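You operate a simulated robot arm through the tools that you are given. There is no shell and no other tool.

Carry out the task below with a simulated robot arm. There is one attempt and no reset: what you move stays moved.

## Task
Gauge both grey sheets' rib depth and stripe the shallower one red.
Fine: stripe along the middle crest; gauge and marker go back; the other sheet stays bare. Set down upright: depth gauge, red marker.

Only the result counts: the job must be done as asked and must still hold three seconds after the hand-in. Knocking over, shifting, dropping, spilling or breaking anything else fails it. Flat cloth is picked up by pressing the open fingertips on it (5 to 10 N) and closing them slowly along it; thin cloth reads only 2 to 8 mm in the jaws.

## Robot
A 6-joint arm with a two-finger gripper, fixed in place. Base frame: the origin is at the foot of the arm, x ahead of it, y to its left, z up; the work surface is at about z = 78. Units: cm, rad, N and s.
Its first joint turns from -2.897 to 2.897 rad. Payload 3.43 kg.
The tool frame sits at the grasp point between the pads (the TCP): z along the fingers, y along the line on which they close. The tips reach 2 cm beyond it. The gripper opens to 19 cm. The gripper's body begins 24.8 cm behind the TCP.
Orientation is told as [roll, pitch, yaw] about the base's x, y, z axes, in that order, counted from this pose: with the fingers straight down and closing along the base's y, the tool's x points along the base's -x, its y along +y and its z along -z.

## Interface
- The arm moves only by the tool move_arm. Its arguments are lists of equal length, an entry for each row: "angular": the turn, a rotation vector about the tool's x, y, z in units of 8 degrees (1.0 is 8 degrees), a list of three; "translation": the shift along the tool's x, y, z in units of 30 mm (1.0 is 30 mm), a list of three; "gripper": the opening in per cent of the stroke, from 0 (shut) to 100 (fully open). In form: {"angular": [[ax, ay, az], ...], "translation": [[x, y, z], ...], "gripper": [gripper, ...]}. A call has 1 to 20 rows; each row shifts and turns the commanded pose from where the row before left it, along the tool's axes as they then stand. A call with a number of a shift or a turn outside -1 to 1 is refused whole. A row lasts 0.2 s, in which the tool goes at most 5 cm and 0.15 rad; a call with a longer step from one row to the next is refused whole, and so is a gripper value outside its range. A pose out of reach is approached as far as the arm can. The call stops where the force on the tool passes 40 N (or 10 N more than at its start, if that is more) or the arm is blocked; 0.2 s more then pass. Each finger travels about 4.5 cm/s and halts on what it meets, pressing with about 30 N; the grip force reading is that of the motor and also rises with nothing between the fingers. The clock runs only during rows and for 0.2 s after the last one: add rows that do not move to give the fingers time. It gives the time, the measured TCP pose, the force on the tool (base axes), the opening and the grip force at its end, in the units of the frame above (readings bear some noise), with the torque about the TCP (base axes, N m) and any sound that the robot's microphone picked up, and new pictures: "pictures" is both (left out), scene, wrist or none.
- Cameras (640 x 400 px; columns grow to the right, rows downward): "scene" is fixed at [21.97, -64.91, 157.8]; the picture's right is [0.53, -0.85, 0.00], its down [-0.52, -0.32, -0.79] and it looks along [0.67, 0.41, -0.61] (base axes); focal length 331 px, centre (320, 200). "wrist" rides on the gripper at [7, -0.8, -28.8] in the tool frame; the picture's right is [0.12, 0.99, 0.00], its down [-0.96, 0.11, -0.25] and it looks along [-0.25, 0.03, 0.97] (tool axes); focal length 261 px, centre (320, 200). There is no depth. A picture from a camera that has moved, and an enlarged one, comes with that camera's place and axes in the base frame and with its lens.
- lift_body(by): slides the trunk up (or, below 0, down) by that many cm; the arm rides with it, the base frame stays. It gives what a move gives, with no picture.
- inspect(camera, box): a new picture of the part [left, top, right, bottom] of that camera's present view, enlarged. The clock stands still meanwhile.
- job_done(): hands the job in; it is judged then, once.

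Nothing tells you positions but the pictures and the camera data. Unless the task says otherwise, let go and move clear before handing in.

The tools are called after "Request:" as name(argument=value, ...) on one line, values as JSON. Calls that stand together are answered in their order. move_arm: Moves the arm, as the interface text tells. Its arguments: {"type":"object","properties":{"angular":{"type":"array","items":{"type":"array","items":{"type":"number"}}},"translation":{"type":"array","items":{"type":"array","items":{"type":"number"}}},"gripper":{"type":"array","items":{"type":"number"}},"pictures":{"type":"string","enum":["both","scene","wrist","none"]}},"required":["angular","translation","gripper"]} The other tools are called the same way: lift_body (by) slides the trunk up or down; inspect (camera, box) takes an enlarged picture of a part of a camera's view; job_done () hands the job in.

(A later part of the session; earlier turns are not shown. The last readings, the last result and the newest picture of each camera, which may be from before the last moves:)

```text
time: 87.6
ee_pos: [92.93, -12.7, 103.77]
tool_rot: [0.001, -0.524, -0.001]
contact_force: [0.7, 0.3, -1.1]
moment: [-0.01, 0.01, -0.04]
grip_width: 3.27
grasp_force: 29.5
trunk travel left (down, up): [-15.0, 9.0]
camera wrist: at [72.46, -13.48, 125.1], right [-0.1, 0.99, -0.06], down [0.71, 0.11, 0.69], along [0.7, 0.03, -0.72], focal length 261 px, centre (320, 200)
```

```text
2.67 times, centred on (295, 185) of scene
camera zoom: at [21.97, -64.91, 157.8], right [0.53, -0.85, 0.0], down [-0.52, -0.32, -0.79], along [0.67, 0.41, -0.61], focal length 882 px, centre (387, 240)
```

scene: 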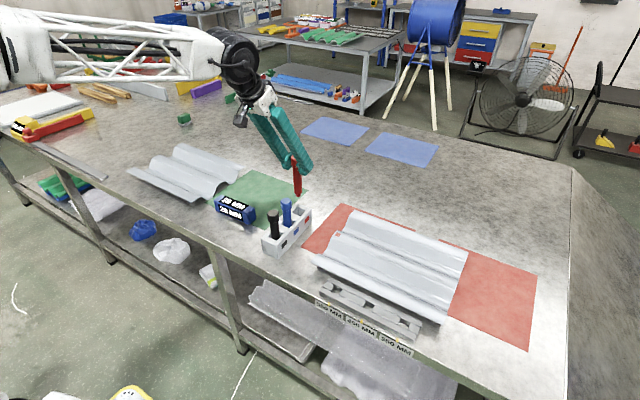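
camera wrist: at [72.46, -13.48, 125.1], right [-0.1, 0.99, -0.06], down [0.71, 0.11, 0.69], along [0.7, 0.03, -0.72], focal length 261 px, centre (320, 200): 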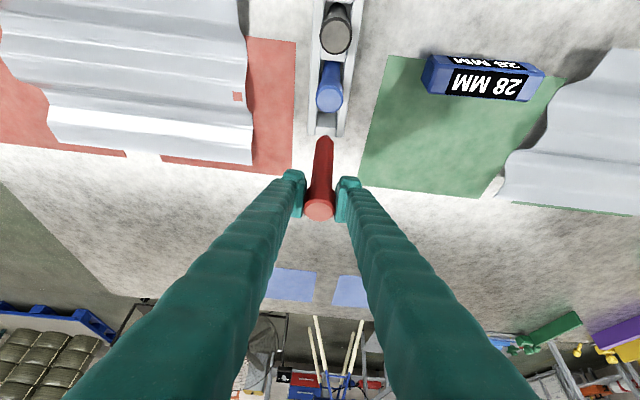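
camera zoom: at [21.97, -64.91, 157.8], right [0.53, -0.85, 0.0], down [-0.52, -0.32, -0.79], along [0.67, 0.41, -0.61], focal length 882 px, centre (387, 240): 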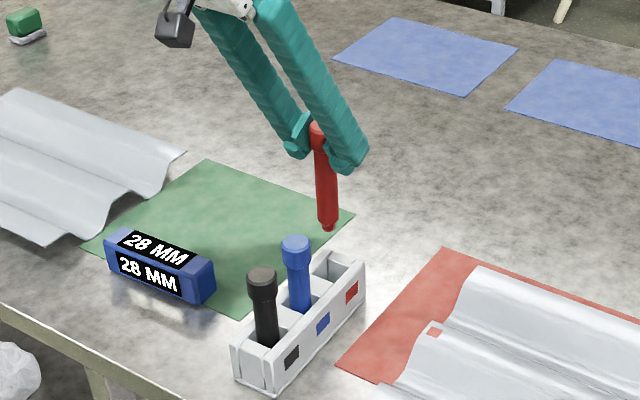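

The marker now hangs vertical with the hand tilted, and I can see the nib from the wrist. I'll swing the hand about the vertical by -30° so the tilt points outward to the far end, then hover over the near end of the crest.

Request:
move_arm(angular=[[0.469, 0, 0.812], [0.469, 0, 0.812], [0.469, 0, 0.812], [0.469, 0, 0.812], [0, 0, 0], [0, 0, 0], [0, 0, 0], [0, 0, 0], [0, 0, 0], [0, 0, 0]], translation=[[0, 0, 0], [0, 0, 0], [0, 0, 0], [0, 0, 0], [-0.204, -0.765, 0.488], [-0.204, -0.765, 0.488], [-0.204, -0.765, 0.488], [-0.204, -0.765, 0.488], [-0.204, -0.765, 0.488], [-0.204, -0.765, 0.488]], gripper=[12, 12, 12, 12, 12, 12, 12, 12, 12, 12])

Request:
inspect(camera="scene", box=[290, 130, 390, 260])

Request:
inspect(camera="wrist", box=[220, 60, 400, 240])

```text
time: 89.8
ee_pos: [92.55, -28.44, 98.03]
tool_rot: [-0.001, -0.524, -0.521]
contact_force: [0.1, 0.0, -0.3]
moment: [-0.08, 0.02, -0.03]
grip_width: 3.26
grasp_force: 30.0
trunk travel left (down, up): [-15.0, 9.0]
camera wrist: at [74.38, -18.86, 119.33], right [0.41, 0.91, -0.06], down [0.67, -0.26, 0.7], along [0.62, -0.32, -0.72], focal length 261 px, centre (320, 200)
```

scene: 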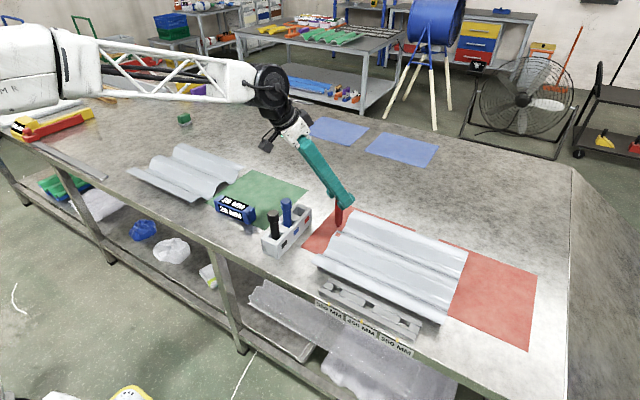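
wrist: 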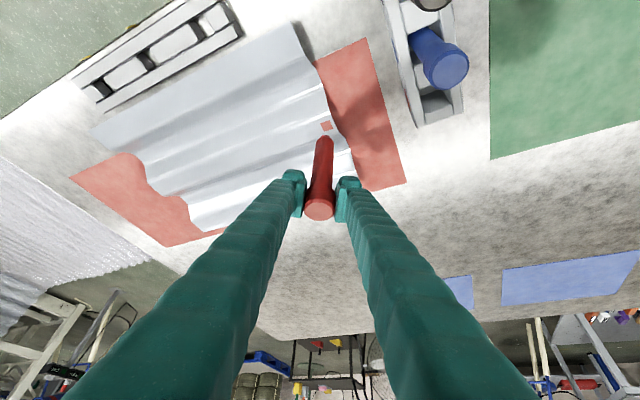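

```text
3.08 times, centred on (340, 195) of scene
camera zoom: at [21.97, -64.91, 157.8], right [0.53, -0.85, 0.0], down [-0.52, -0.32, -0.79], along [0.67, 0.41, -0.61], focal length 1018 px, centre (258, 215)
```

zoom: 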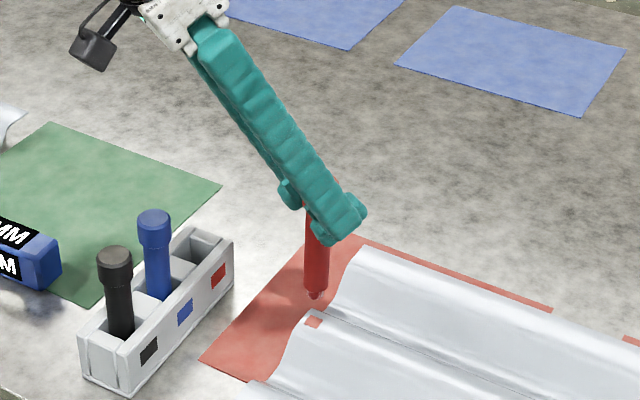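

```text
2.22 times, centred on (310, 150) of wrist
camera zoom: at [74.38, -18.86, 119.33], right [0.41, 0.91, -0.06], down [0.67, -0.26, 0.7], along [0.62, -0.32, -0.72], focal length 579 px, centre (342, 311)
```

zoom: 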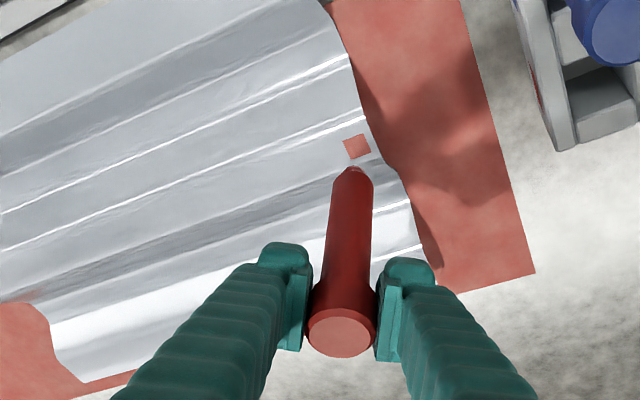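

Everything lines up with the first patch. Lowering towards contact, slightly nearer the edge.

Request:
move_arm(angular=[[0, 0, 0], [0, 0, 0], [0, 0, 0], [0, 0, 0]], translation=[[0.072, 0.144, -0.042], [0.283, 0, 0.49], [0.25, 0, 0.433], [0, 0, 0]], gripper=[12, 12, 12, 12])

Request:
inspect(camera="scene", box=[315, 200, 365, 250])

```text
time: 90.8
ee_pos: [92.46, -27.88, 94.72]
tool_rot: [0.0, -0.523, -0.526]
contact_force: [0.1, -0.5, -1.0]
moment: [-0.04, -0.02, -0.01]
grip_width: 3.25
grasp_force: 29.9
trunk travel left (down, up): [-15.0, 9.0]
camera wrist: at [74.38, -18.33, 116.12], right [0.41, 0.91, -0.06], down [0.67, -0.26, 0.7], along [0.62, -0.32, -0.72], focal length 261 px, centre (320, 200)
```

scene: 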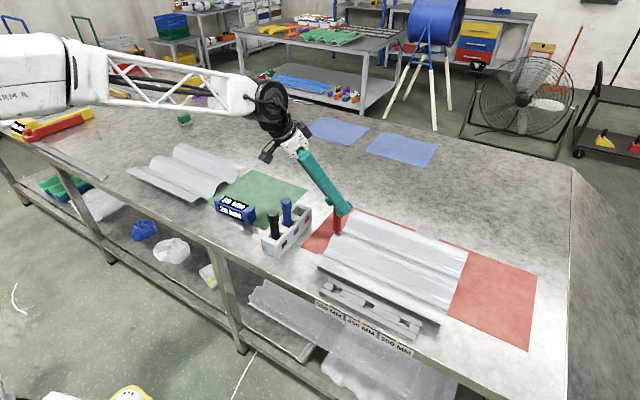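
wrist: 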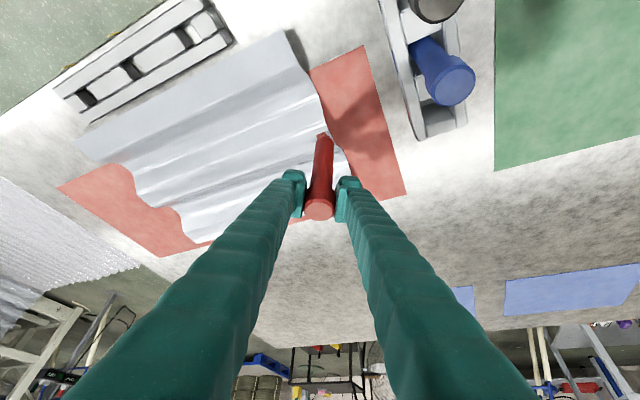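

```text
8.00 times, centred on (340, 225) of scene
camera zoom: at [21.97, -64.91, 157.8], right [0.53, -0.85, 0.0], down [-0.52, -0.32, -0.79], along [0.67, 0.41, -0.61], focal length 2648 px, centre (160, 0)
```

zoom: 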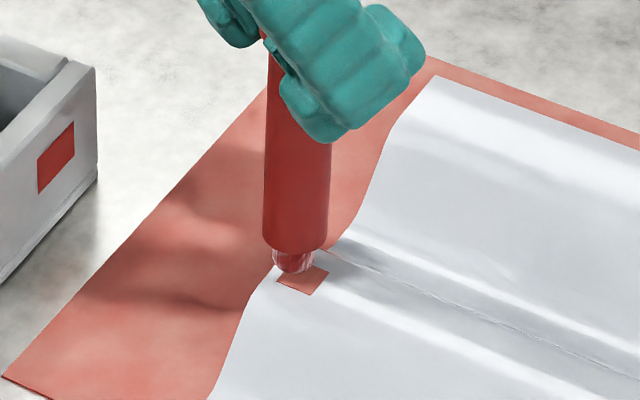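

Request:
move_arm(angular=[[0, 0, 0], [0, 0, 0], [0, 0, 0]], translation=[[0.0333, 0, 0.0577], [0.0333, 0, 0.0577], [0, 0, 0]], gripper=[12, 12, 12], pictures="none")

Request:
inspect(camera="scene", box=[325, 215, 355, 245])

```text
time: 91.6
ee_pos: [92.55, -27.88, 94.38]
tool_rot: [-0.001, -0.525, -0.526]
contact_force: [0.3, 0.5, 0.6]
moment: [-0.01, -0.02, -0.01]
grip_width: 3.21
grasp_force: 30.2
trunk travel left (down, up): [-15.0, 9.0]
```

```text
13.33 times, centred on (340, 230) of scene
camera zoom: at [21.97, -64.91, 157.8], right [0.53, -0.85, 0.0], down [-0.52, -0.32, -0.79], along [0.67, 0.41, -0.61], focal length 4413 px, centre (53, -200)
```

zoom: 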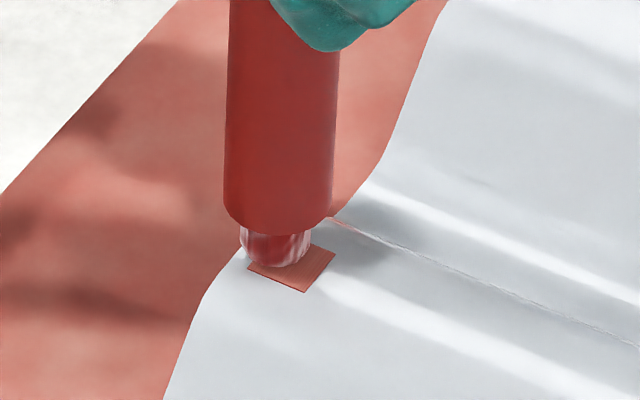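

Request:
move_arm(angular=[[0, 0, 0], [0, 0, 0], [0, 0, 0]], translation=[[0.0167, 0, 0.0289], [0.0167, 0, 0.0289], [0, 0, 0]], gripper=[12, 12, 12], pictures="none")

Request:
inspect(camera="scene", box=[325, 215, 355, 245])

```text
time: 92.4
ee_pos: [92.57, -27.98, 94.4]
tool_rot: [-0.001, -0.522, -0.525]
contact_force: [0.7, 0.1, -0.7]
moment: [-0.03, 0.01, 0.01]
grip_width: 3.25
grasp_force: 29.9
trunk travel left (down, up): [-15.0, 9.0]
```

```text
13.33 times, centred on (340, 230) of scene
camera zoom: at [21.97, -64.91, 157.8], right [0.53, -0.85, 0.0], down [-0.52, -0.32, -0.79], along [0.67, 0.41, -0.61], focal length 4413 px, centre (53, -200)
```

zoom: 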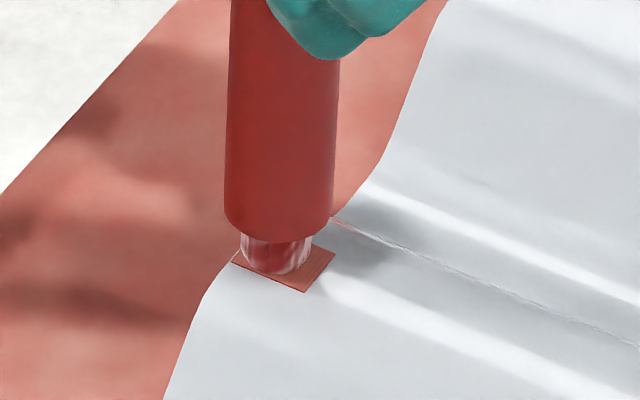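

The stripe now reaches the near edge; the nib marks when it is within a couple of millimetres of the surface. I'll lower 1 mm more and start the stroke towards -y.

Request:
move_arm(angular=[[0, 0, 0], [0, 0, 0], [0, 0, 0], [0, 0, 0], [0, 0, 0]], translation=[[0.0167, 0, 0.0289], [-0.1443, -0.2887, 0.0833], [-0.1443, -0.2887, 0.0833], [-0.1443, -0.2887, 0.0833], [-0.1443, -0.2887, 0.0833]], gripper=[12, 12, 12, 12, 12], pictures="wrist")

Request:
inspect(camera="scene", box=[325, 205, 375, 255])

```text
time: 93.6
ee_pos: [92.51, -31.9, 94.03]
tool_rot: [-0.001, -0.524, -0.526]
contact_force: [-0.2, -0.2, 0.3]
moment: [-0.02, -0.01, -0.04]
grip_width: 3.25
grasp_force: 29.6
trunk travel left (down, up): [-15.0, 9.0]
camera wrist: at [74.39, -22.35, 115.41], right [0.41, 0.91, -0.06], down [0.67, -0.26, 0.7], along [0.62, -0.32, -0.72], focal length 261 px, centre (320, 200)
```

wrist: 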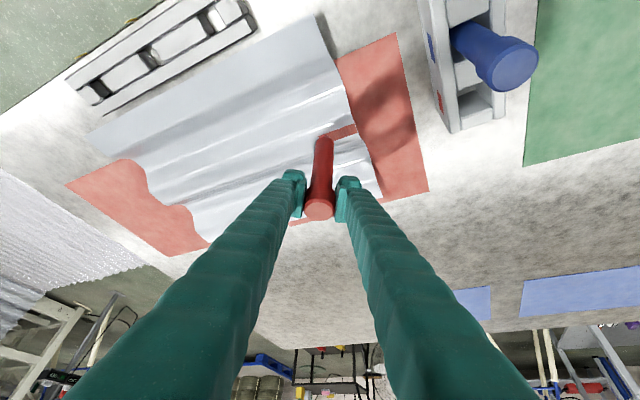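

```text
8.00 times, centred on (350, 230) of scene
camera zoom: at [21.97, -64.91, 157.8], right [0.53, -0.85, 0.0], down [-0.52, -0.32, -0.79], along [0.67, 0.41, -0.61], focal length 2648 px, centre (80, -40)
```

zoom: 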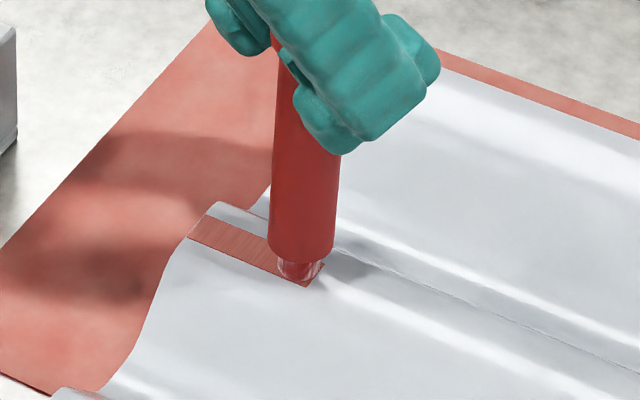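

The stripe is appearing cleanly with almost no force. I'll continue along the crest.

Request:
move_arm(angular=[[0, 0, 0], [0, 0, 0], [0, 0, 0], [0, 0, 0], [0, 0, 0], [0, 0, 0]], translation=[[-0.1732, -0.3464, 0.1], [-0.1732, -0.3464, 0.1], [-0.1732, -0.3464, 0.1], [-0.1732, -0.3464, 0.1], [-0.1732, -0.3464, 0.1], [-0.1732, -0.3464, 0.1]], gripper=[12, 12, 12, 12, 12, 12], pictures="wrist")

Request:
inspect(camera="scene", box=[320, 200, 400, 270])

```text
time: 95.0
ee_pos: [92.54, -39.1, 94.1]
tool_rot: [0.001, -0.523, -0.523]
contact_force: [0.8, -0.7, 0.9]
moment: [-0.03, 0.04, 0.0]
grip_width: 3.23
grasp_force: 30.2
trunk travel left (down, up): [-15.0, 9.0]
camera wrist: at [74.37, -29.54, 115.4], right [0.41, 0.91, -0.06], down [0.67, -0.26, 0.7], along [0.62, -0.32, -0.72], focal length 261 px, centre (320, 200)
```

wrist: 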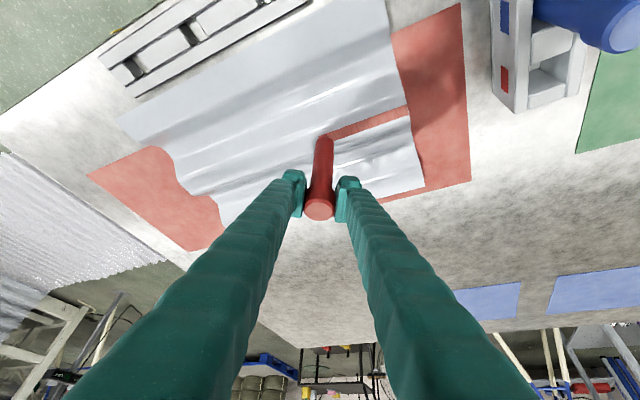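

```text
5.71 times, centred on (360, 235) of scene
camera zoom: at [21.97, -64.91, 157.8], right [0.53, -0.85, 0.0], down [-0.52, -0.32, -0.79], along [0.67, 0.41, -0.61], focal length 1891 px, centre (91, 0)
```

zoom: 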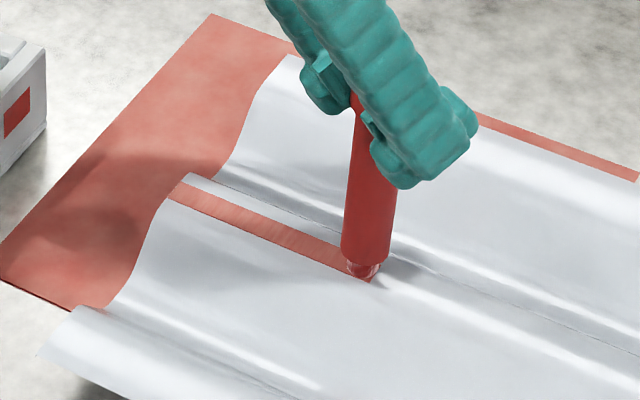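

Request:
move_arm(angular=[[0, 0, 0], [0, 0, 0], [0, 0, 0], [0, 0, 0], [0, 0, 0], [0, 0, 0]], translation=[[-0.1732, -0.3464, 0.1], [-0.1732, -0.3464, 0.1], [-0.1732, -0.3464, 0.1], [-0.1732, -0.3464, 0.1], [-0.1732, -0.3464, 0.1], [-0.1732, -0.3464, 0.1]], gripper=[12, 12, 12, 12, 12, 12], pictures="wrist")

Request:
inspect(camera="scene", box=[320, 200, 420, 280])

```text
time: 96.4
ee_pos: [92.37, -46.34, 94.15]
tool_rot: [-0.002, -0.524, -0.523]
contact_force: [1.0, -0.3, -0.6]
moment: [-0.01, -0.01, -0.03]
grip_width: 3.24
grasp_force: 30.0
trunk travel left (down, up): [-15.0, 9.0]
camera wrist: at [74.36, -36.8, 115.45], right [0.41, 0.91, -0.06], down [0.67, -0.26, 0.7], along [0.62, -0.32, -0.72], focal length 261 px, centre (320, 200)
```

wrist: 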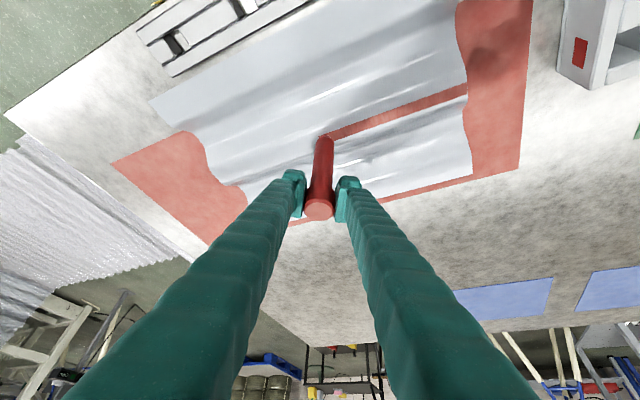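

```text
5.00 times, centred on (370, 240) of scene
camera zoom: at [21.97, -64.91, 157.8], right [0.53, -0.85, 0.0], down [-0.52, -0.32, -0.79], along [0.67, 0.41, -0.61], focal length 1655 px, centre (70, 0)
```

zoom: 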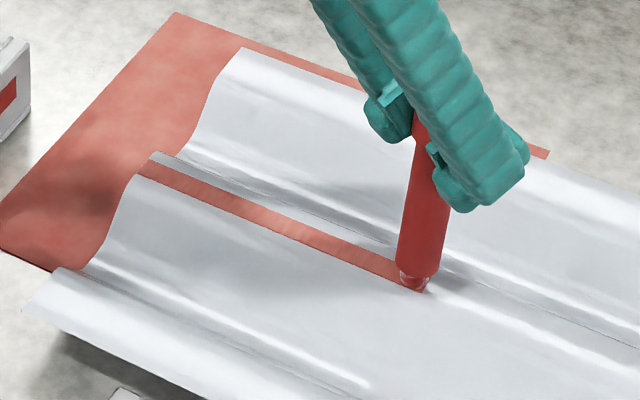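

Request:
move_arm(angular=[[0, 0, 0], [0, 0, 0], [0, 0, 0], [0, 0, 0], [0, 0, 0], [0, 0, 0]], translation=[[-0.1732, -0.3464, 0.1], [-0.1732, -0.3464, 0.1], [-0.1732, -0.3464, 0.1], [-0.1732, -0.3464, 0.1], [-0.1732, -0.3464, 0.1], [-0.1732, -0.3464, 0.1]], gripper=[12, 12, 12, 12, 12, 12], pictures="wrist")

Request:
inspect(camera="scene", box=[320, 200, 460, 300])

```text
time: 97.8
ee_pos: [92.34, -53.66, 94.06]
tool_rot: [0.0, -0.523, -0.524]
contact_force: [0.6, -1.4, 3.7]
moment: [-0.11, 0.02, -0.01]
grip_width: 3.22
grasp_force: 29.8
trunk travel left (down, up): [-15.0, 9.0]
camera wrist: at [74.27, -44.02, 115.4], right [0.41, 0.91, -0.06], down [0.67, -0.26, 0.7], along [0.62, -0.32, -0.72], focal length 261 px, centre (320, 200)
```

wrist: 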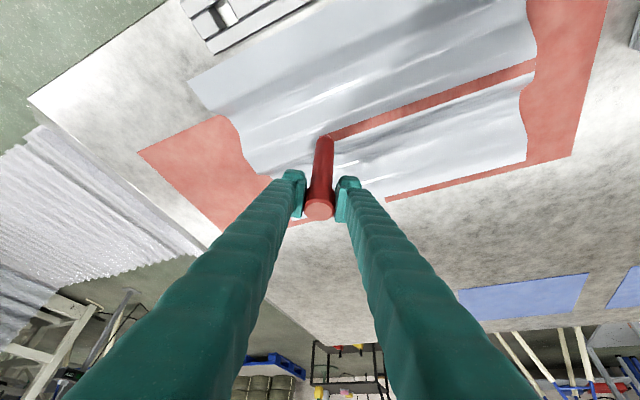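

```text
4.00 times, centred on (390, 250) of scene
camera zoom: at [21.97, -64.91, 157.8], right [0.53, -0.85, 0.0], down [-0.52, -0.32, -0.79], along [0.67, 0.41, -0.61], focal length 1324 px, centre (40, 0)
```

zoom: 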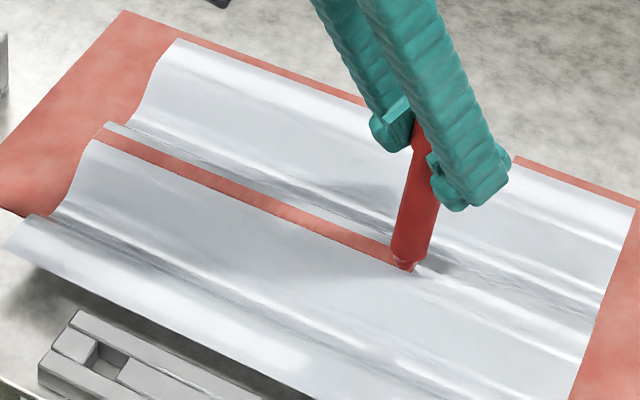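

It's touching with about 4 N here, so I'll ease up by 1 mm and continue.

Request:
move_arm(angular=[[0, 0, 0], [0, 0, 0], [0, 0, 0], [0, 0, 0], [0, 0, 0]], translation=[[-0.0167, 0, -0.0289], [-0.1732, -0.3464, 0.1], [-0.1732, -0.3464, 0.1], [-0.1732, -0.3464, 0.1], [-0.1732, -0.3464, 0.1]], gripper=[12, 12, 12, 12, 12], pictures="wrist")

Request:
inspect(camera="scene", box=[340, 200, 480, 310])

```text
time: 99.0
ee_pos: [92.49, -58.31, 94.16]
tool_rot: [0.001, -0.523, -0.525]
contact_force: [0.1, -0.3, -0.6]
moment: [-0.01, -0.02, -0.03]
grip_width: 3.22
grasp_force: 30.6
trunk travel left (down, up): [-15.0, 9.0]
camera wrist: at [74.34, -48.78, 115.5], right [0.41, 0.91, -0.06], down [0.67, -0.26, 0.7], along [0.62, -0.32, -0.72], focal length 261 px, centre (320, 200)
```

wrist: 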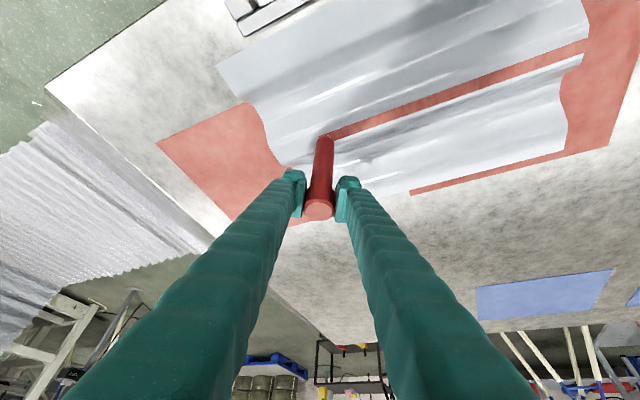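

```text
3.64 times, centred on (410, 255) of scene
camera zoom: at [21.97, -64.91, 157.8], right [0.53, -0.85, 0.0], down [-0.52, -0.32, -0.79], along [0.67, 0.41, -0.61], focal length 1203 px, centre (-7, 0)
```

zoom: 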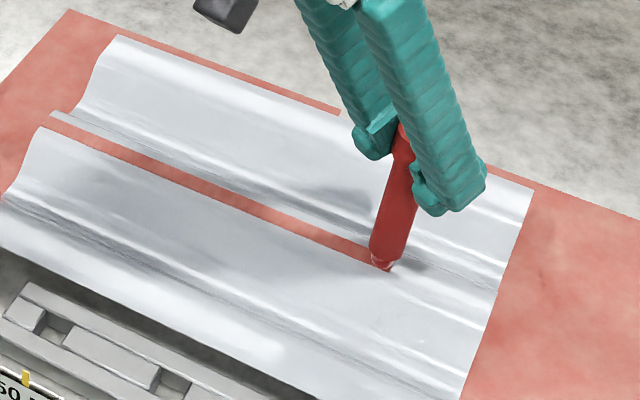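

Request:
move_arm(angular=[[0, 0, 0], [0, 0, 0], [0, 0, 0], [0, 0, 0]], translation=[[-0.1732, -0.3464, 0.1], [-0.1732, -0.3464, 0.1], [-0.1732, -0.3464, 0.1], [-0.1732, -0.3464, 0.1]], gripper=[12, 12, 12, 12], pictures="wrist")

Request:
inspect(camera="scene", box=[390, 210, 490, 310])

```text
time: 100.0
ee_pos: [92.44, -63.18, 94.22]
tool_rot: [0.001, -0.523, -0.525]
contact_force: [0.1, -0.7, -1.4]
moment: [-0.06, 0.03, -0.02]
grip_width: 3.28
grasp_force: 29.8
trunk travel left (down, up): [-15.0, 9.0]
camera wrist: at [74.31, -53.61, 115.45], right [0.41, 0.91, -0.06], down [0.67, -0.26, 0.69], along [0.62, -0.32, -0.72], focal length 261 px, centre (320, 200)
```

wrist: 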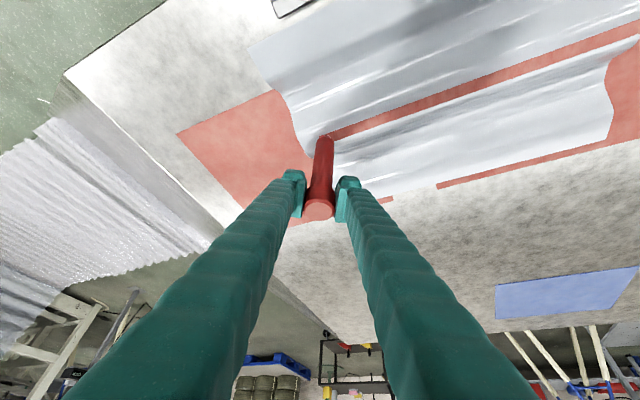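

```text
4.00 times, centred on (440, 260) of scene
camera zoom: at [21.97, -64.91, 157.8], right [0.53, -0.85, 0.0], down [-0.52, -0.32, -0.79], along [0.67, 0.41, -0.61], focal length 1324 px, centre (-160, -40)
```

zoom: 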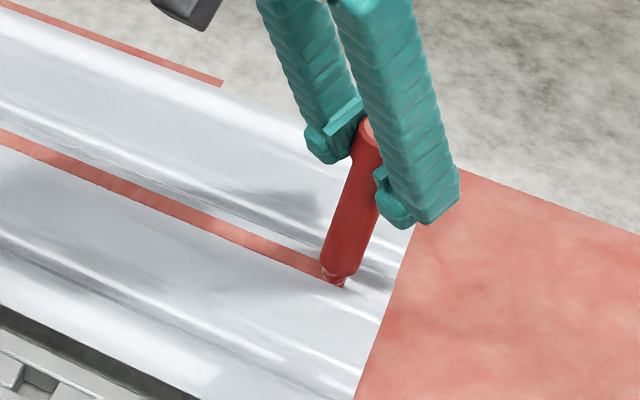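

Request:
move_arm(angular=[[0, 0, 0], [0, 0, 0], [0, 0, 0]], translation=[[-0.1443, -0.2887, 0.0833], [-0.1443, -0.2887, 0.0833], [-0.101, -0.202, 0.0583]], gripper=[12, 12, 12], pictures="wrist")

Request:
inspect(camera="scene", box=[430, 255, 480, 305])

Request:
inspect(camera="wrist", box=[260, 80, 400, 220])

```text
time: 100.8
ee_pos: [92.53, -65.87, 94.17]
tool_rot: [-0.001, -0.523, -0.525]
contact_force: [0.7, 0.0, 0.2]
moment: [0.01, 0.0, 0.01]
grip_width: 3.23
grasp_force: 29.9
trunk travel left (down, up): [-15.0, 9.0]
camera wrist: at [74.34, -56.3, 115.48], right [0.41, 0.91, -0.06], down [0.67, -0.26, 0.7], along [0.62, -0.32, -0.72], focal length 261 px, centre (320, 200)
```

wrist: 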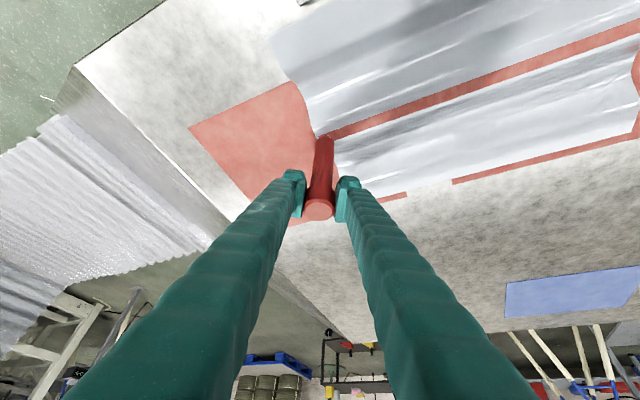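

```text
8.00 times, centred on (455, 280) of scene
camera zoom: at [21.97, -64.91, 157.8], right [0.53, -0.85, 0.0], down [-0.52, -0.32, -0.79], along [0.67, 0.41, -0.61], focal length 2648 px, centre (-760, -440)
```

zoom: 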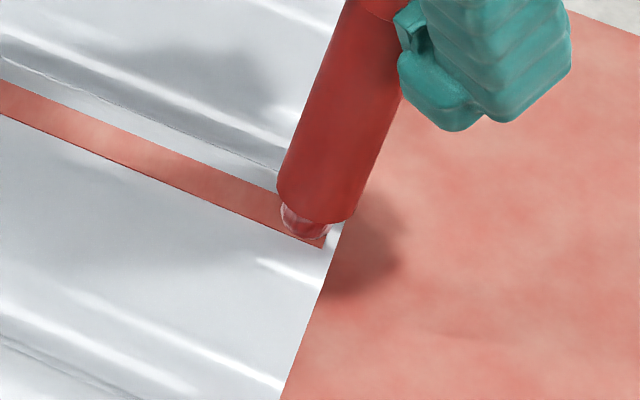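

```text
2.86 times, centred on (330, 150) of wrist
camera zoom: at [74.34, -56.3, 115.48], right [0.41, 0.91, -0.06], down [0.67, -0.26, 0.7], along [0.62, -0.32, -0.72], focal length 745 px, centre (291, 343)
```

zoom: 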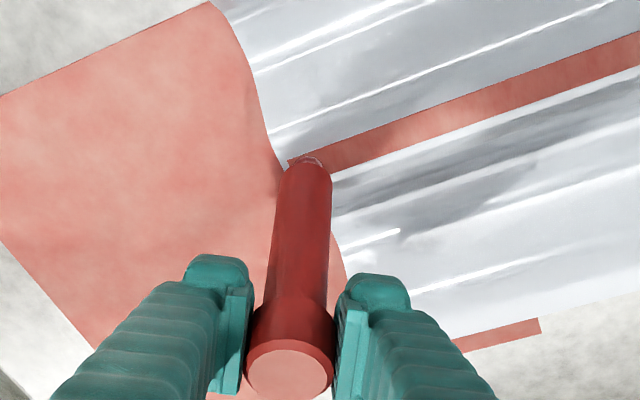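

The stripe now runs from edge to edge of the middle crest. Lifting straight off and carrying the marker back towards the stand.

Request:
move_arm(angular=[[0, 0, 0], [0, 0, 0], [0, 0, 0], [0, 0, 0], [0, 0, 0], [0, 0, 0], [0, 0, 0], [0, 0, 0], [0, 0, 0], [0, 0, 0], [0, 0, 0], [0, 0, 0], [0, 0, 0], [0, 0, 0], [0, 0, 0], [0, 0, 0], [0, 0, 0], [0, 0, 0], [0, 0, 0]], translation=[[-0.0833, 0, -0.1443], [-0.25, 0, -0.433], [-0.4167, 0, -0.7217], [-0.5, 0, -0.866], [-0.3833, 0, -0.664], [0.433, 0.866, -0.25], [0.433, 0.866, -0.25], [0.433, 0.866, -0.25], [0.433, 0.866, -0.25], [0.433, 0.866, -0.25], [0.433, 0.866, -0.25], [0.433, 0.866, -0.25], [0.433, 0.866, -0.25], [0.433, 0.866, -0.25], [0.433, 0.866, -0.25], [0.433, 0.866, -0.25], [0.433, 0.866, -0.25], [0.433, 0.866, -0.25], [0.433, 0.866, -0.25]], gripper=[12, 12, 12, 12, 12, 12, 12, 12, 12, 12, 12, 12, 12, 12, 12, 12, 12, 12, 12])

Request:
inspect(camera="scene", box=[300, 180, 500, 340])

```text
time: 104.8
ee_pos: [92.54, -23.85, 104.0]
tool_rot: [0.002, -0.523, -0.525]
contact_force: [-0.1, -1.0, -0.3]
moment: [0.11, 0.01, 0.07]
grip_width: 3.2
grasp_force: 30.2
trunk travel left (down, up): [-15.0, 9.0]
camera wrist: at [74.34, -14.33, 125.34], right [0.41, 0.91, -0.06], down [0.67, -0.26, 0.7], along [0.62, -0.32, -0.72], focal length 261 px, centre (320, 200)
```

scene: 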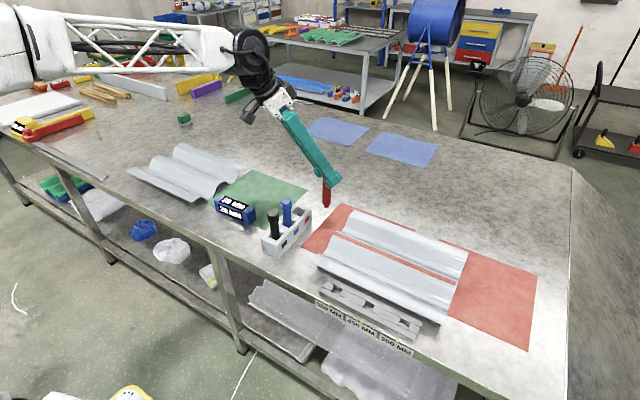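
wrist: 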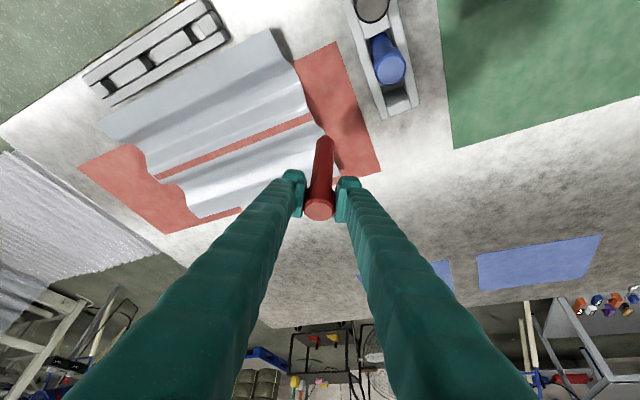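

```text
2.50 times, centred on (400, 260) of scene
camera zoom: at [21.97, -64.91, 157.8], right [0.53, -0.85, 0.0], down [-0.52, -0.32, -0.79], along [0.67, 0.41, -0.61], focal length 827 px, centre (120, 50)
```

zoom: 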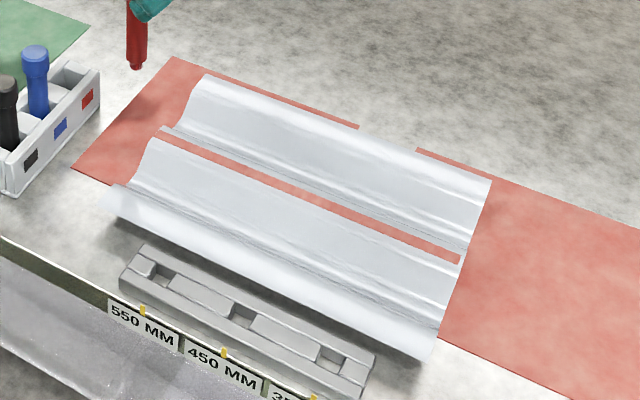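

The stripe looks continuous. I'll zoom in to check for gaps before putting the marker away.

Request:
inspect(camera="scene", box=[355, 230, 435, 280])

Request:
inspect(camera="scene", box=[420, 250, 490, 310])

Request:
inspect(camera="scene", box=[320, 205, 390, 265])

Request:
inspect(camera="wrist", box=[80, 20, 340, 230])

```text
8.00 times, centred on (395, 255) of scene
camera zoom: at [21.97, -64.91, 157.8], right [0.53, -0.85, 0.0], down [-0.52, -0.32, -0.79], along [0.67, 0.41, -0.61], focal length 2648 px, centre (-280, -240)
```

zoom: 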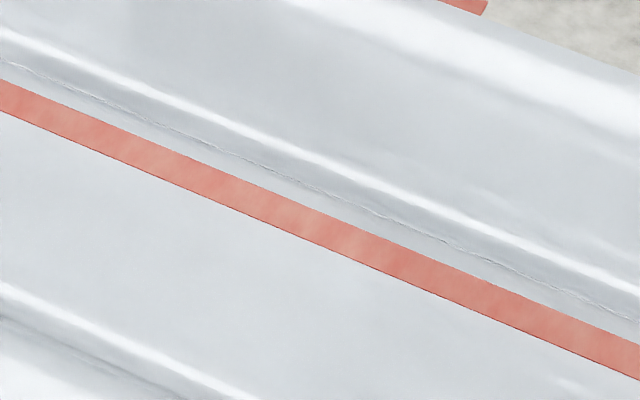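

```text
6.67 times, centred on (455, 280) of scene
camera zoom: at [21.97, -64.91, 157.8], right [0.53, -0.85, 0.0], down [-0.52, -0.32, -0.79], along [0.67, 0.41, -0.61], focal length 2206 px, centre (-580, -333)
```

zoom: 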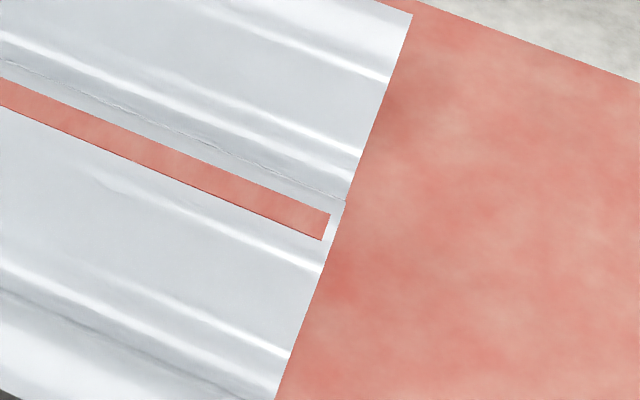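

```text
6.67 times, centred on (355, 235) of scene
camera zoom: at [21.97, -64.91, 157.8], right [0.53, -0.85, 0.0], down [-0.52, -0.32, -0.79], along [0.67, 0.41, -0.61], focal length 2206 px, centre (87, -33)
```

zoom: 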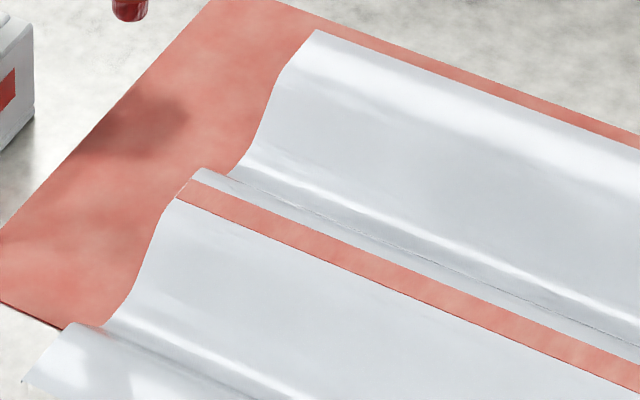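

```text
1.90 times, centred on (210, 125) of wrist
camera zoom: at [74.34, -14.33, 125.34], right [0.41, 0.91, -0.06], down [0.67, -0.26, 0.7], along [0.62, -0.32, -0.72], focal length 496 px, centre (530, 343)
```

zoom: 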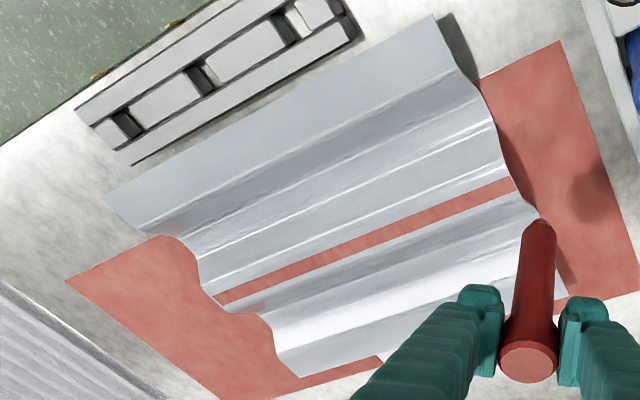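

The stripe is continuous and sits on the middle crest. Now I'll turn back to yaw 0 and go above the marker's slot.

Request:
move_arm(angular=[[-0.469, 0, -0.812], [-0.469, 0, -0.812], [-0.469, 0, -0.812], [-0.469, 0, -0.812], [0, 0, 0], [0, 0, 0], [0, 0, 0], [0, 0, 0], [0, 0, 0]], translation=[[0, 0, 0], [0, 0, 0], [0, 0, 0], [0, 0, 0], [-0.023, 0.9275, 0.013], [-0.023, 0.9275, 0.013], [-0.023, 0.9275, 0.013], [-0.023, 0.9275, 0.013], [0, 0, 0]], gripper=[12, 12, 12, 12, 12, 12, 12, 12, 12])

Request:
inspect(camera="scene", box=[245, 110, 345, 260])

Request:
inspect(camera="wrist", box=[250, 60, 390, 240])

```text
time: 106.8
ee_pos: [92.91, -12.82, 103.97]
tool_rot: [0.0, -0.524, -0.003]
contact_force: [0.4, -0.8, -0.3]
moment: [0.02, 0.0, -0.01]
grip_width: 3.25
grasp_force: 29.9
trunk travel left (down, up): [-15.0, 9.0]
camera wrist: at [72.4, -13.53, 125.31], right [-0.1, 0.99, -0.06], down [0.71, 0.11, 0.7], along [0.7, 0.03, -0.72], focal length 261 px, centre (320, 200)
```

scene: 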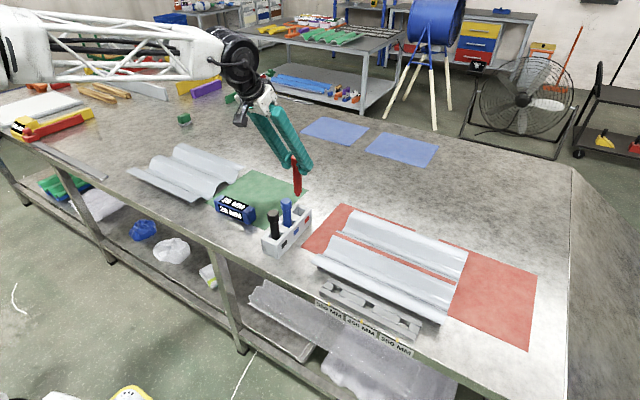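
wrist: 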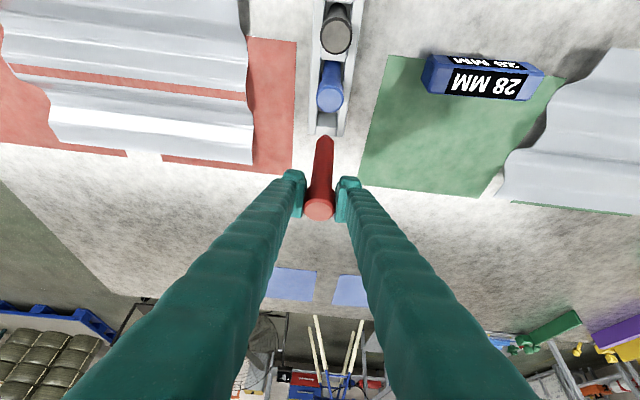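

```text
2.67 times, centred on (295, 185) of scene
camera zoom: at [21.97, -64.91, 157.8], right [0.53, -0.85, 0.0], down [-0.52, -0.32, -0.79], along [0.67, 0.41, -0.61], focal length 882 px, centre (387, 240)
```

zoom: 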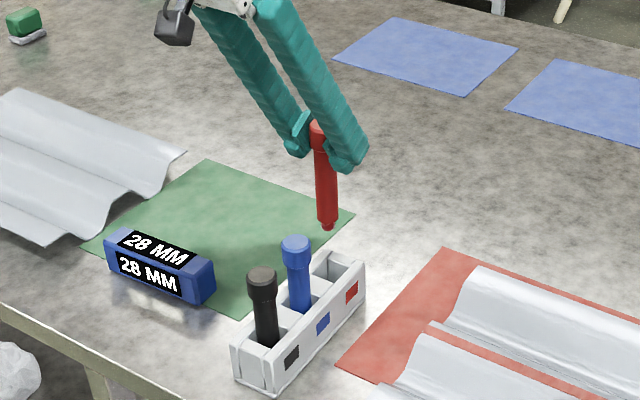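

```text
2.22 times, centred on (320, 150) of wrist
camera zoom: at [72.4, -13.53, 125.31], right [-0.1, 0.99, -0.06], down [0.71, 0.11, 0.7], along [0.7, 0.03, -0.72], focal length 579 px, centre (320, 311)
```

zoom: 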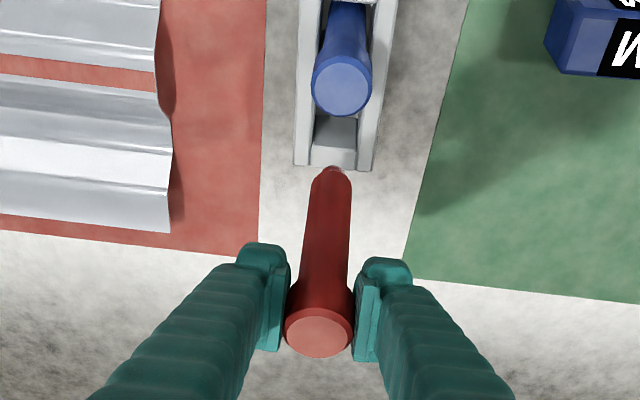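

The view matches the lift-off view exactly. Lowering until the nib is just above the slot.

Request:
move_arm(angular=[[0, 0, 0], [0, 0, 0], [0, 0, 0], [0, 0, 0]], translation=[[0.48, 0, 0.8], [0.45, 0, 0.78], [0.25, 0, 0.433], [0, 0, 0]], gripper=[12, 12, 12, 12])

Request:
inspect(camera="scene", box=[265, 170, 325, 250])

Request:
inspect(camera="wrist", box=[270, 100, 370, 230])

```text
time: 107.8
ee_pos: [92.86, -12.7, 97.02]
tool_rot: [0.0, -0.524, -0.001]
contact_force: [-0.2, -0.2, -0.6]
moment: [-0.04, 0.01, -0.02]
grip_width: 3.25
grasp_force: 31.0
trunk travel left (down, up): [-15.0, 9.0]
camera wrist: at [72.34, -13.51, 118.3], right [-0.1, 0.99, -0.06], down [0.71, 0.11, 0.7], along [0.7, 0.03, -0.72], focal length 261 px, centre (320, 200)
```

scene: 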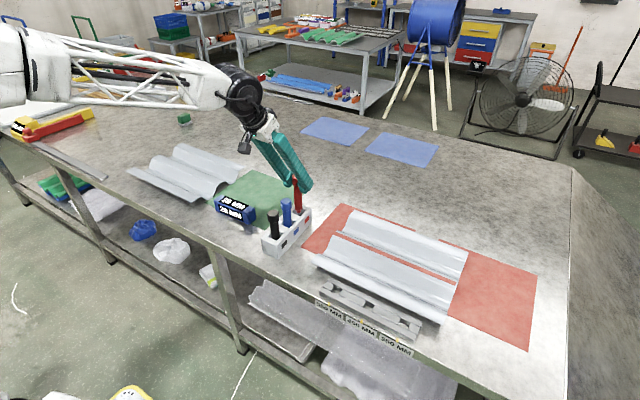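
wrist: 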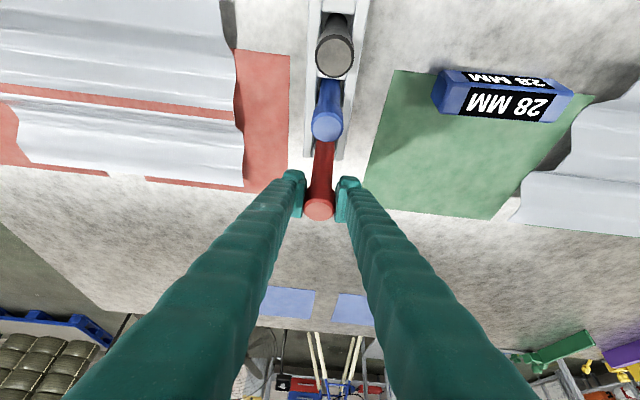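

```text
5.00 times, centred on (295, 210) of scene
camera zoom: at [21.97, -64.91, 157.8], right [0.53, -0.85, 0.0], down [-0.52, -0.32, -0.79], along [0.67, 0.41, -0.61], focal length 1655 px, centre (445, 150)
```

zoom: 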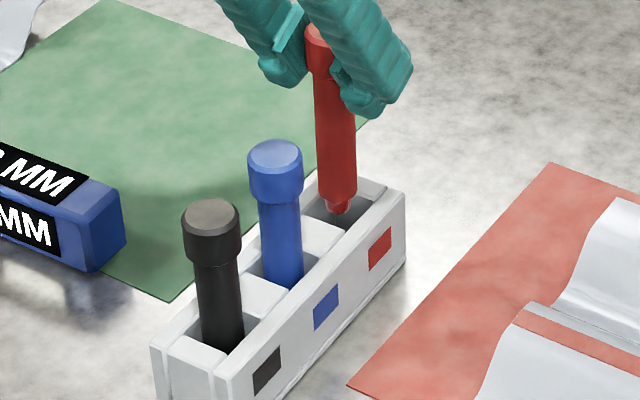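

```text
3.08 times, centred on (320, 165) of wrist
camera zoom: at [72.34, -13.51, 118.3], right [-0.1, 0.99, -0.06], down [0.71, 0.11, 0.7], along [0.7, 0.03, -0.72], focal length 802 px, centre (320, 308)
```

zoom: 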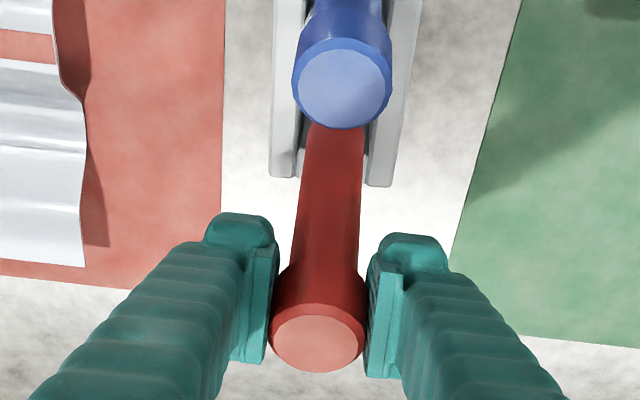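

Request:
move_arm(angular=[[0, 0, 0], [0, 0, 0], [0, 0, 0], [0, 0, 0]], translation=[[0.1333, 0, 0.2309], [0.1667, 0, 0.2887], [0.1667, 0, 0.2887], [0.1, 0, 0.1732]], gripper=[12, 12, 12, 12], pictures="none")

Request:
inspect(camera="scene", box=[265, 170, 325, 250])

```text
time: 108.8
ee_pos: [92.82, -12.72, 93.63]
tool_rot: [-0.001, -0.524, 0.0]
contact_force: [-0.3, -0.2, -0.7]
moment: [0.02, -0.02, 0.02]
grip_width: 3.21
grasp_force: 29.5
trunk travel left (down, up): [-15.0, 9.0]
```

```text
5.00 times, centred on (295, 210) of scene
camera zoom: at [21.97, -64.91, 157.8], right [0.53, -0.85, 0.0], down [-0.52, -0.32, -0.79], along [0.67, 0.41, -0.61], focal length 1655 px, centre (445, 150)
```

zoom: 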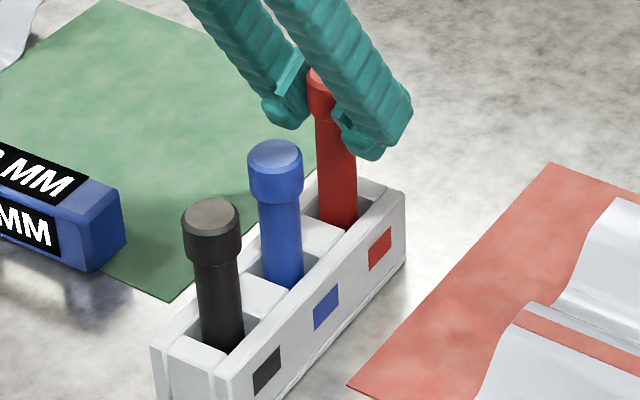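

The nib is in the slot with no side force. Lowering the rest gently.

Request:
move_arm(angular=[[0, 0, 0], [0, 0, 0], [0, 0, 0], [0, 0, 0], [0, 0, 0]], translation=[[0.1, 0, 0.1732], [0.1, 0, 0.1732], [0.0667, 0, 0.1155], [0.0333, 0, 0.0577], [0, 0, 0]], gripper=[12, 12, 12, 12, 12], pictures="none")

```text
time: 110.0
ee_pos: [92.69, -12.72, 91.76]
tool_rot: [0.0, -0.524, -0.002]
contact_force: [0.2, 0.4, -0.8]
moment: [0.0, -0.02, -0.01]
grip_width: 3.21
grasp_force: 30.2
trunk travel left (down, up): [-15.0, 9.0]
```

Request:
move_arm(angular=[[0, 0, 0], [0, 0, 0], [0, 0, 0], [0, 0, 0]], translation=[[0.0167, 0, 0.0289], [0.0167, 0, 0.0289], [0.0083, 0, 0.0144], [0, 0, 0]], gripper=[12, 12, 12, 12], pictures="none")

```text
time: 111.0
ee_pos: [92.84, -12.7, 91.52]
tool_rot: [0.0, -0.524, -0.001]
contact_force: [-0.6, -0.3, -1.0]
moment: [0.0, 0.0, 0.01]
grip_width: 3.22
grasp_force: 30.6
trunk travel left (down, up): [-15.0, 9.0]
```

Request:
move_arm(angular=[[0, 0, 0], [0, 0, 0], [0, 0, 0]], translation=[[0.0117, 0, 0.0202], [0.0083, 0, 0.0144], [0, 0, 0]], gripper=[12, 12, 12], pictures="none")

```text
time: 111.8
ee_pos: [92.79, -12.71, 91.51]
tool_rot: [-0.001, -0.524, 0.0]
contact_force: [-0.7, 1.2, 9.1]
moment: [0.03, 0.06, -0.03]
grip_width: 3.2
grasp_force: 29.7
trunk travel left (down, up): [-15.0, 9.0]
```

The marker is on the slot floor. I'll ease the load, open, and rise straight up.

Request:
move_arm(angular=[[0, 0, 0], [0, 0, 0], [0, 0, 0], [0, 0, 0], [0, 0, 0], [0, 0, 0], [0, 0, 0], [0, 0, 0], [0, 0, 0], [0, 0, 0], [0, 0, 0], [0, 0, 0]], translation=[[-0.0083, 0, -0.0144], [0, 0, 0], [0, 0, 0], [0, 0, 0], [0, 0, 0], [0, 0, 0], [0, 0, 0], [-0.2, 0, -0.346], [-0.4, 0, -0.693], [-0.5, 0, -0.866], [-0.5, 0, -0.866], [-0.5, 0, -0.866]], gripper=[16, 18, 22, 30, 40, 48, 50, 50, 50, 50, 50, 50])

Request:
inspect(camera="scene", box=[245, 140, 345, 260])

Request:
inspect(camera="wrist", box=[240, 20, 400, 200])

```text
time: 114.4
ee_pos: [92.63, -12.76, 104.06]
tool_rot: [-0.001, -0.523, 0.0]
contact_force: [0.0, -0.6, 0.1]
moment: [-0.01, -0.01, 0.01]
grip_width: 9.5
grasp_force: 0.0
trunk travel left (down, up): [-15.0, 9.0]
camera wrist: at [72.26, -13.52, 125.42], right [-0.1, 0.99, -0.06], down [0.71, 0.11, 0.69], along [0.7, 0.03, -0.72], focal length 261 px, centre (320, 200)
```

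scene: 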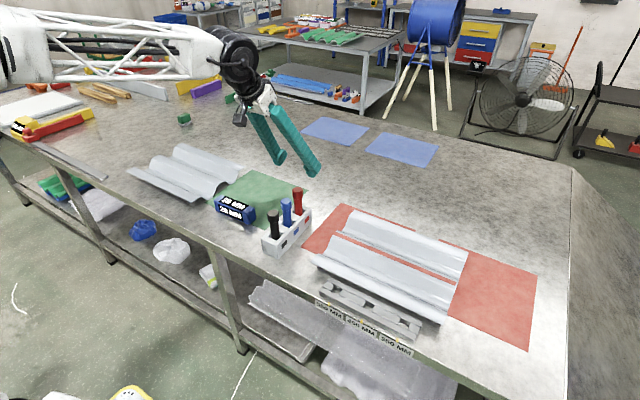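
wrist: 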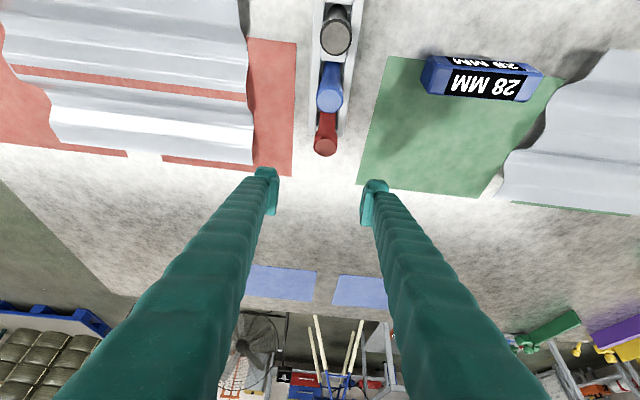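

```text
3.33 times, centred on (295, 200) of scene
camera zoom: at [21.97, -64.91, 157.8], right [0.53, -0.85, 0.0], down [-0.52, -0.32, -0.79], along [0.67, 0.41, -0.61], focal length 1103 px, centre (403, 200)
```

zoom: 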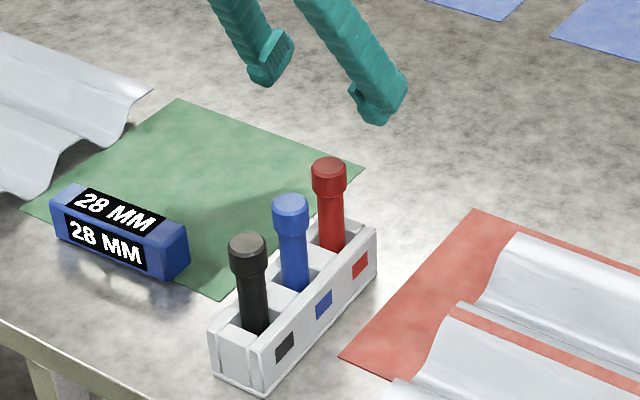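

```text
2.22 times, centred on (320, 110) of wrist
camera zoom: at [72.26, -13.52, 125.42], right [-0.1, 0.99, -0.06], down [0.71, 0.11, 0.69], along [0.7, 0.03, -0.72], focal length 579 px, centre (320, 400)
```

zoom: 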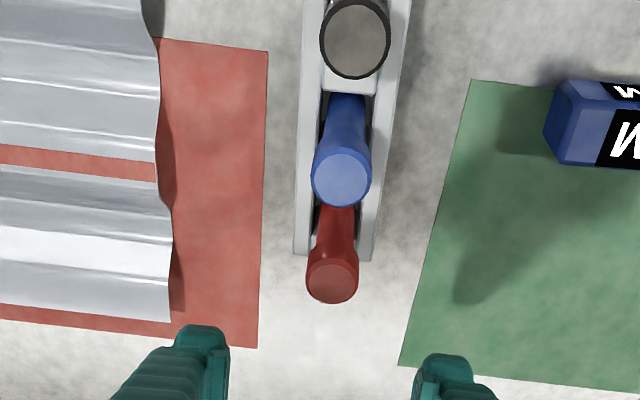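

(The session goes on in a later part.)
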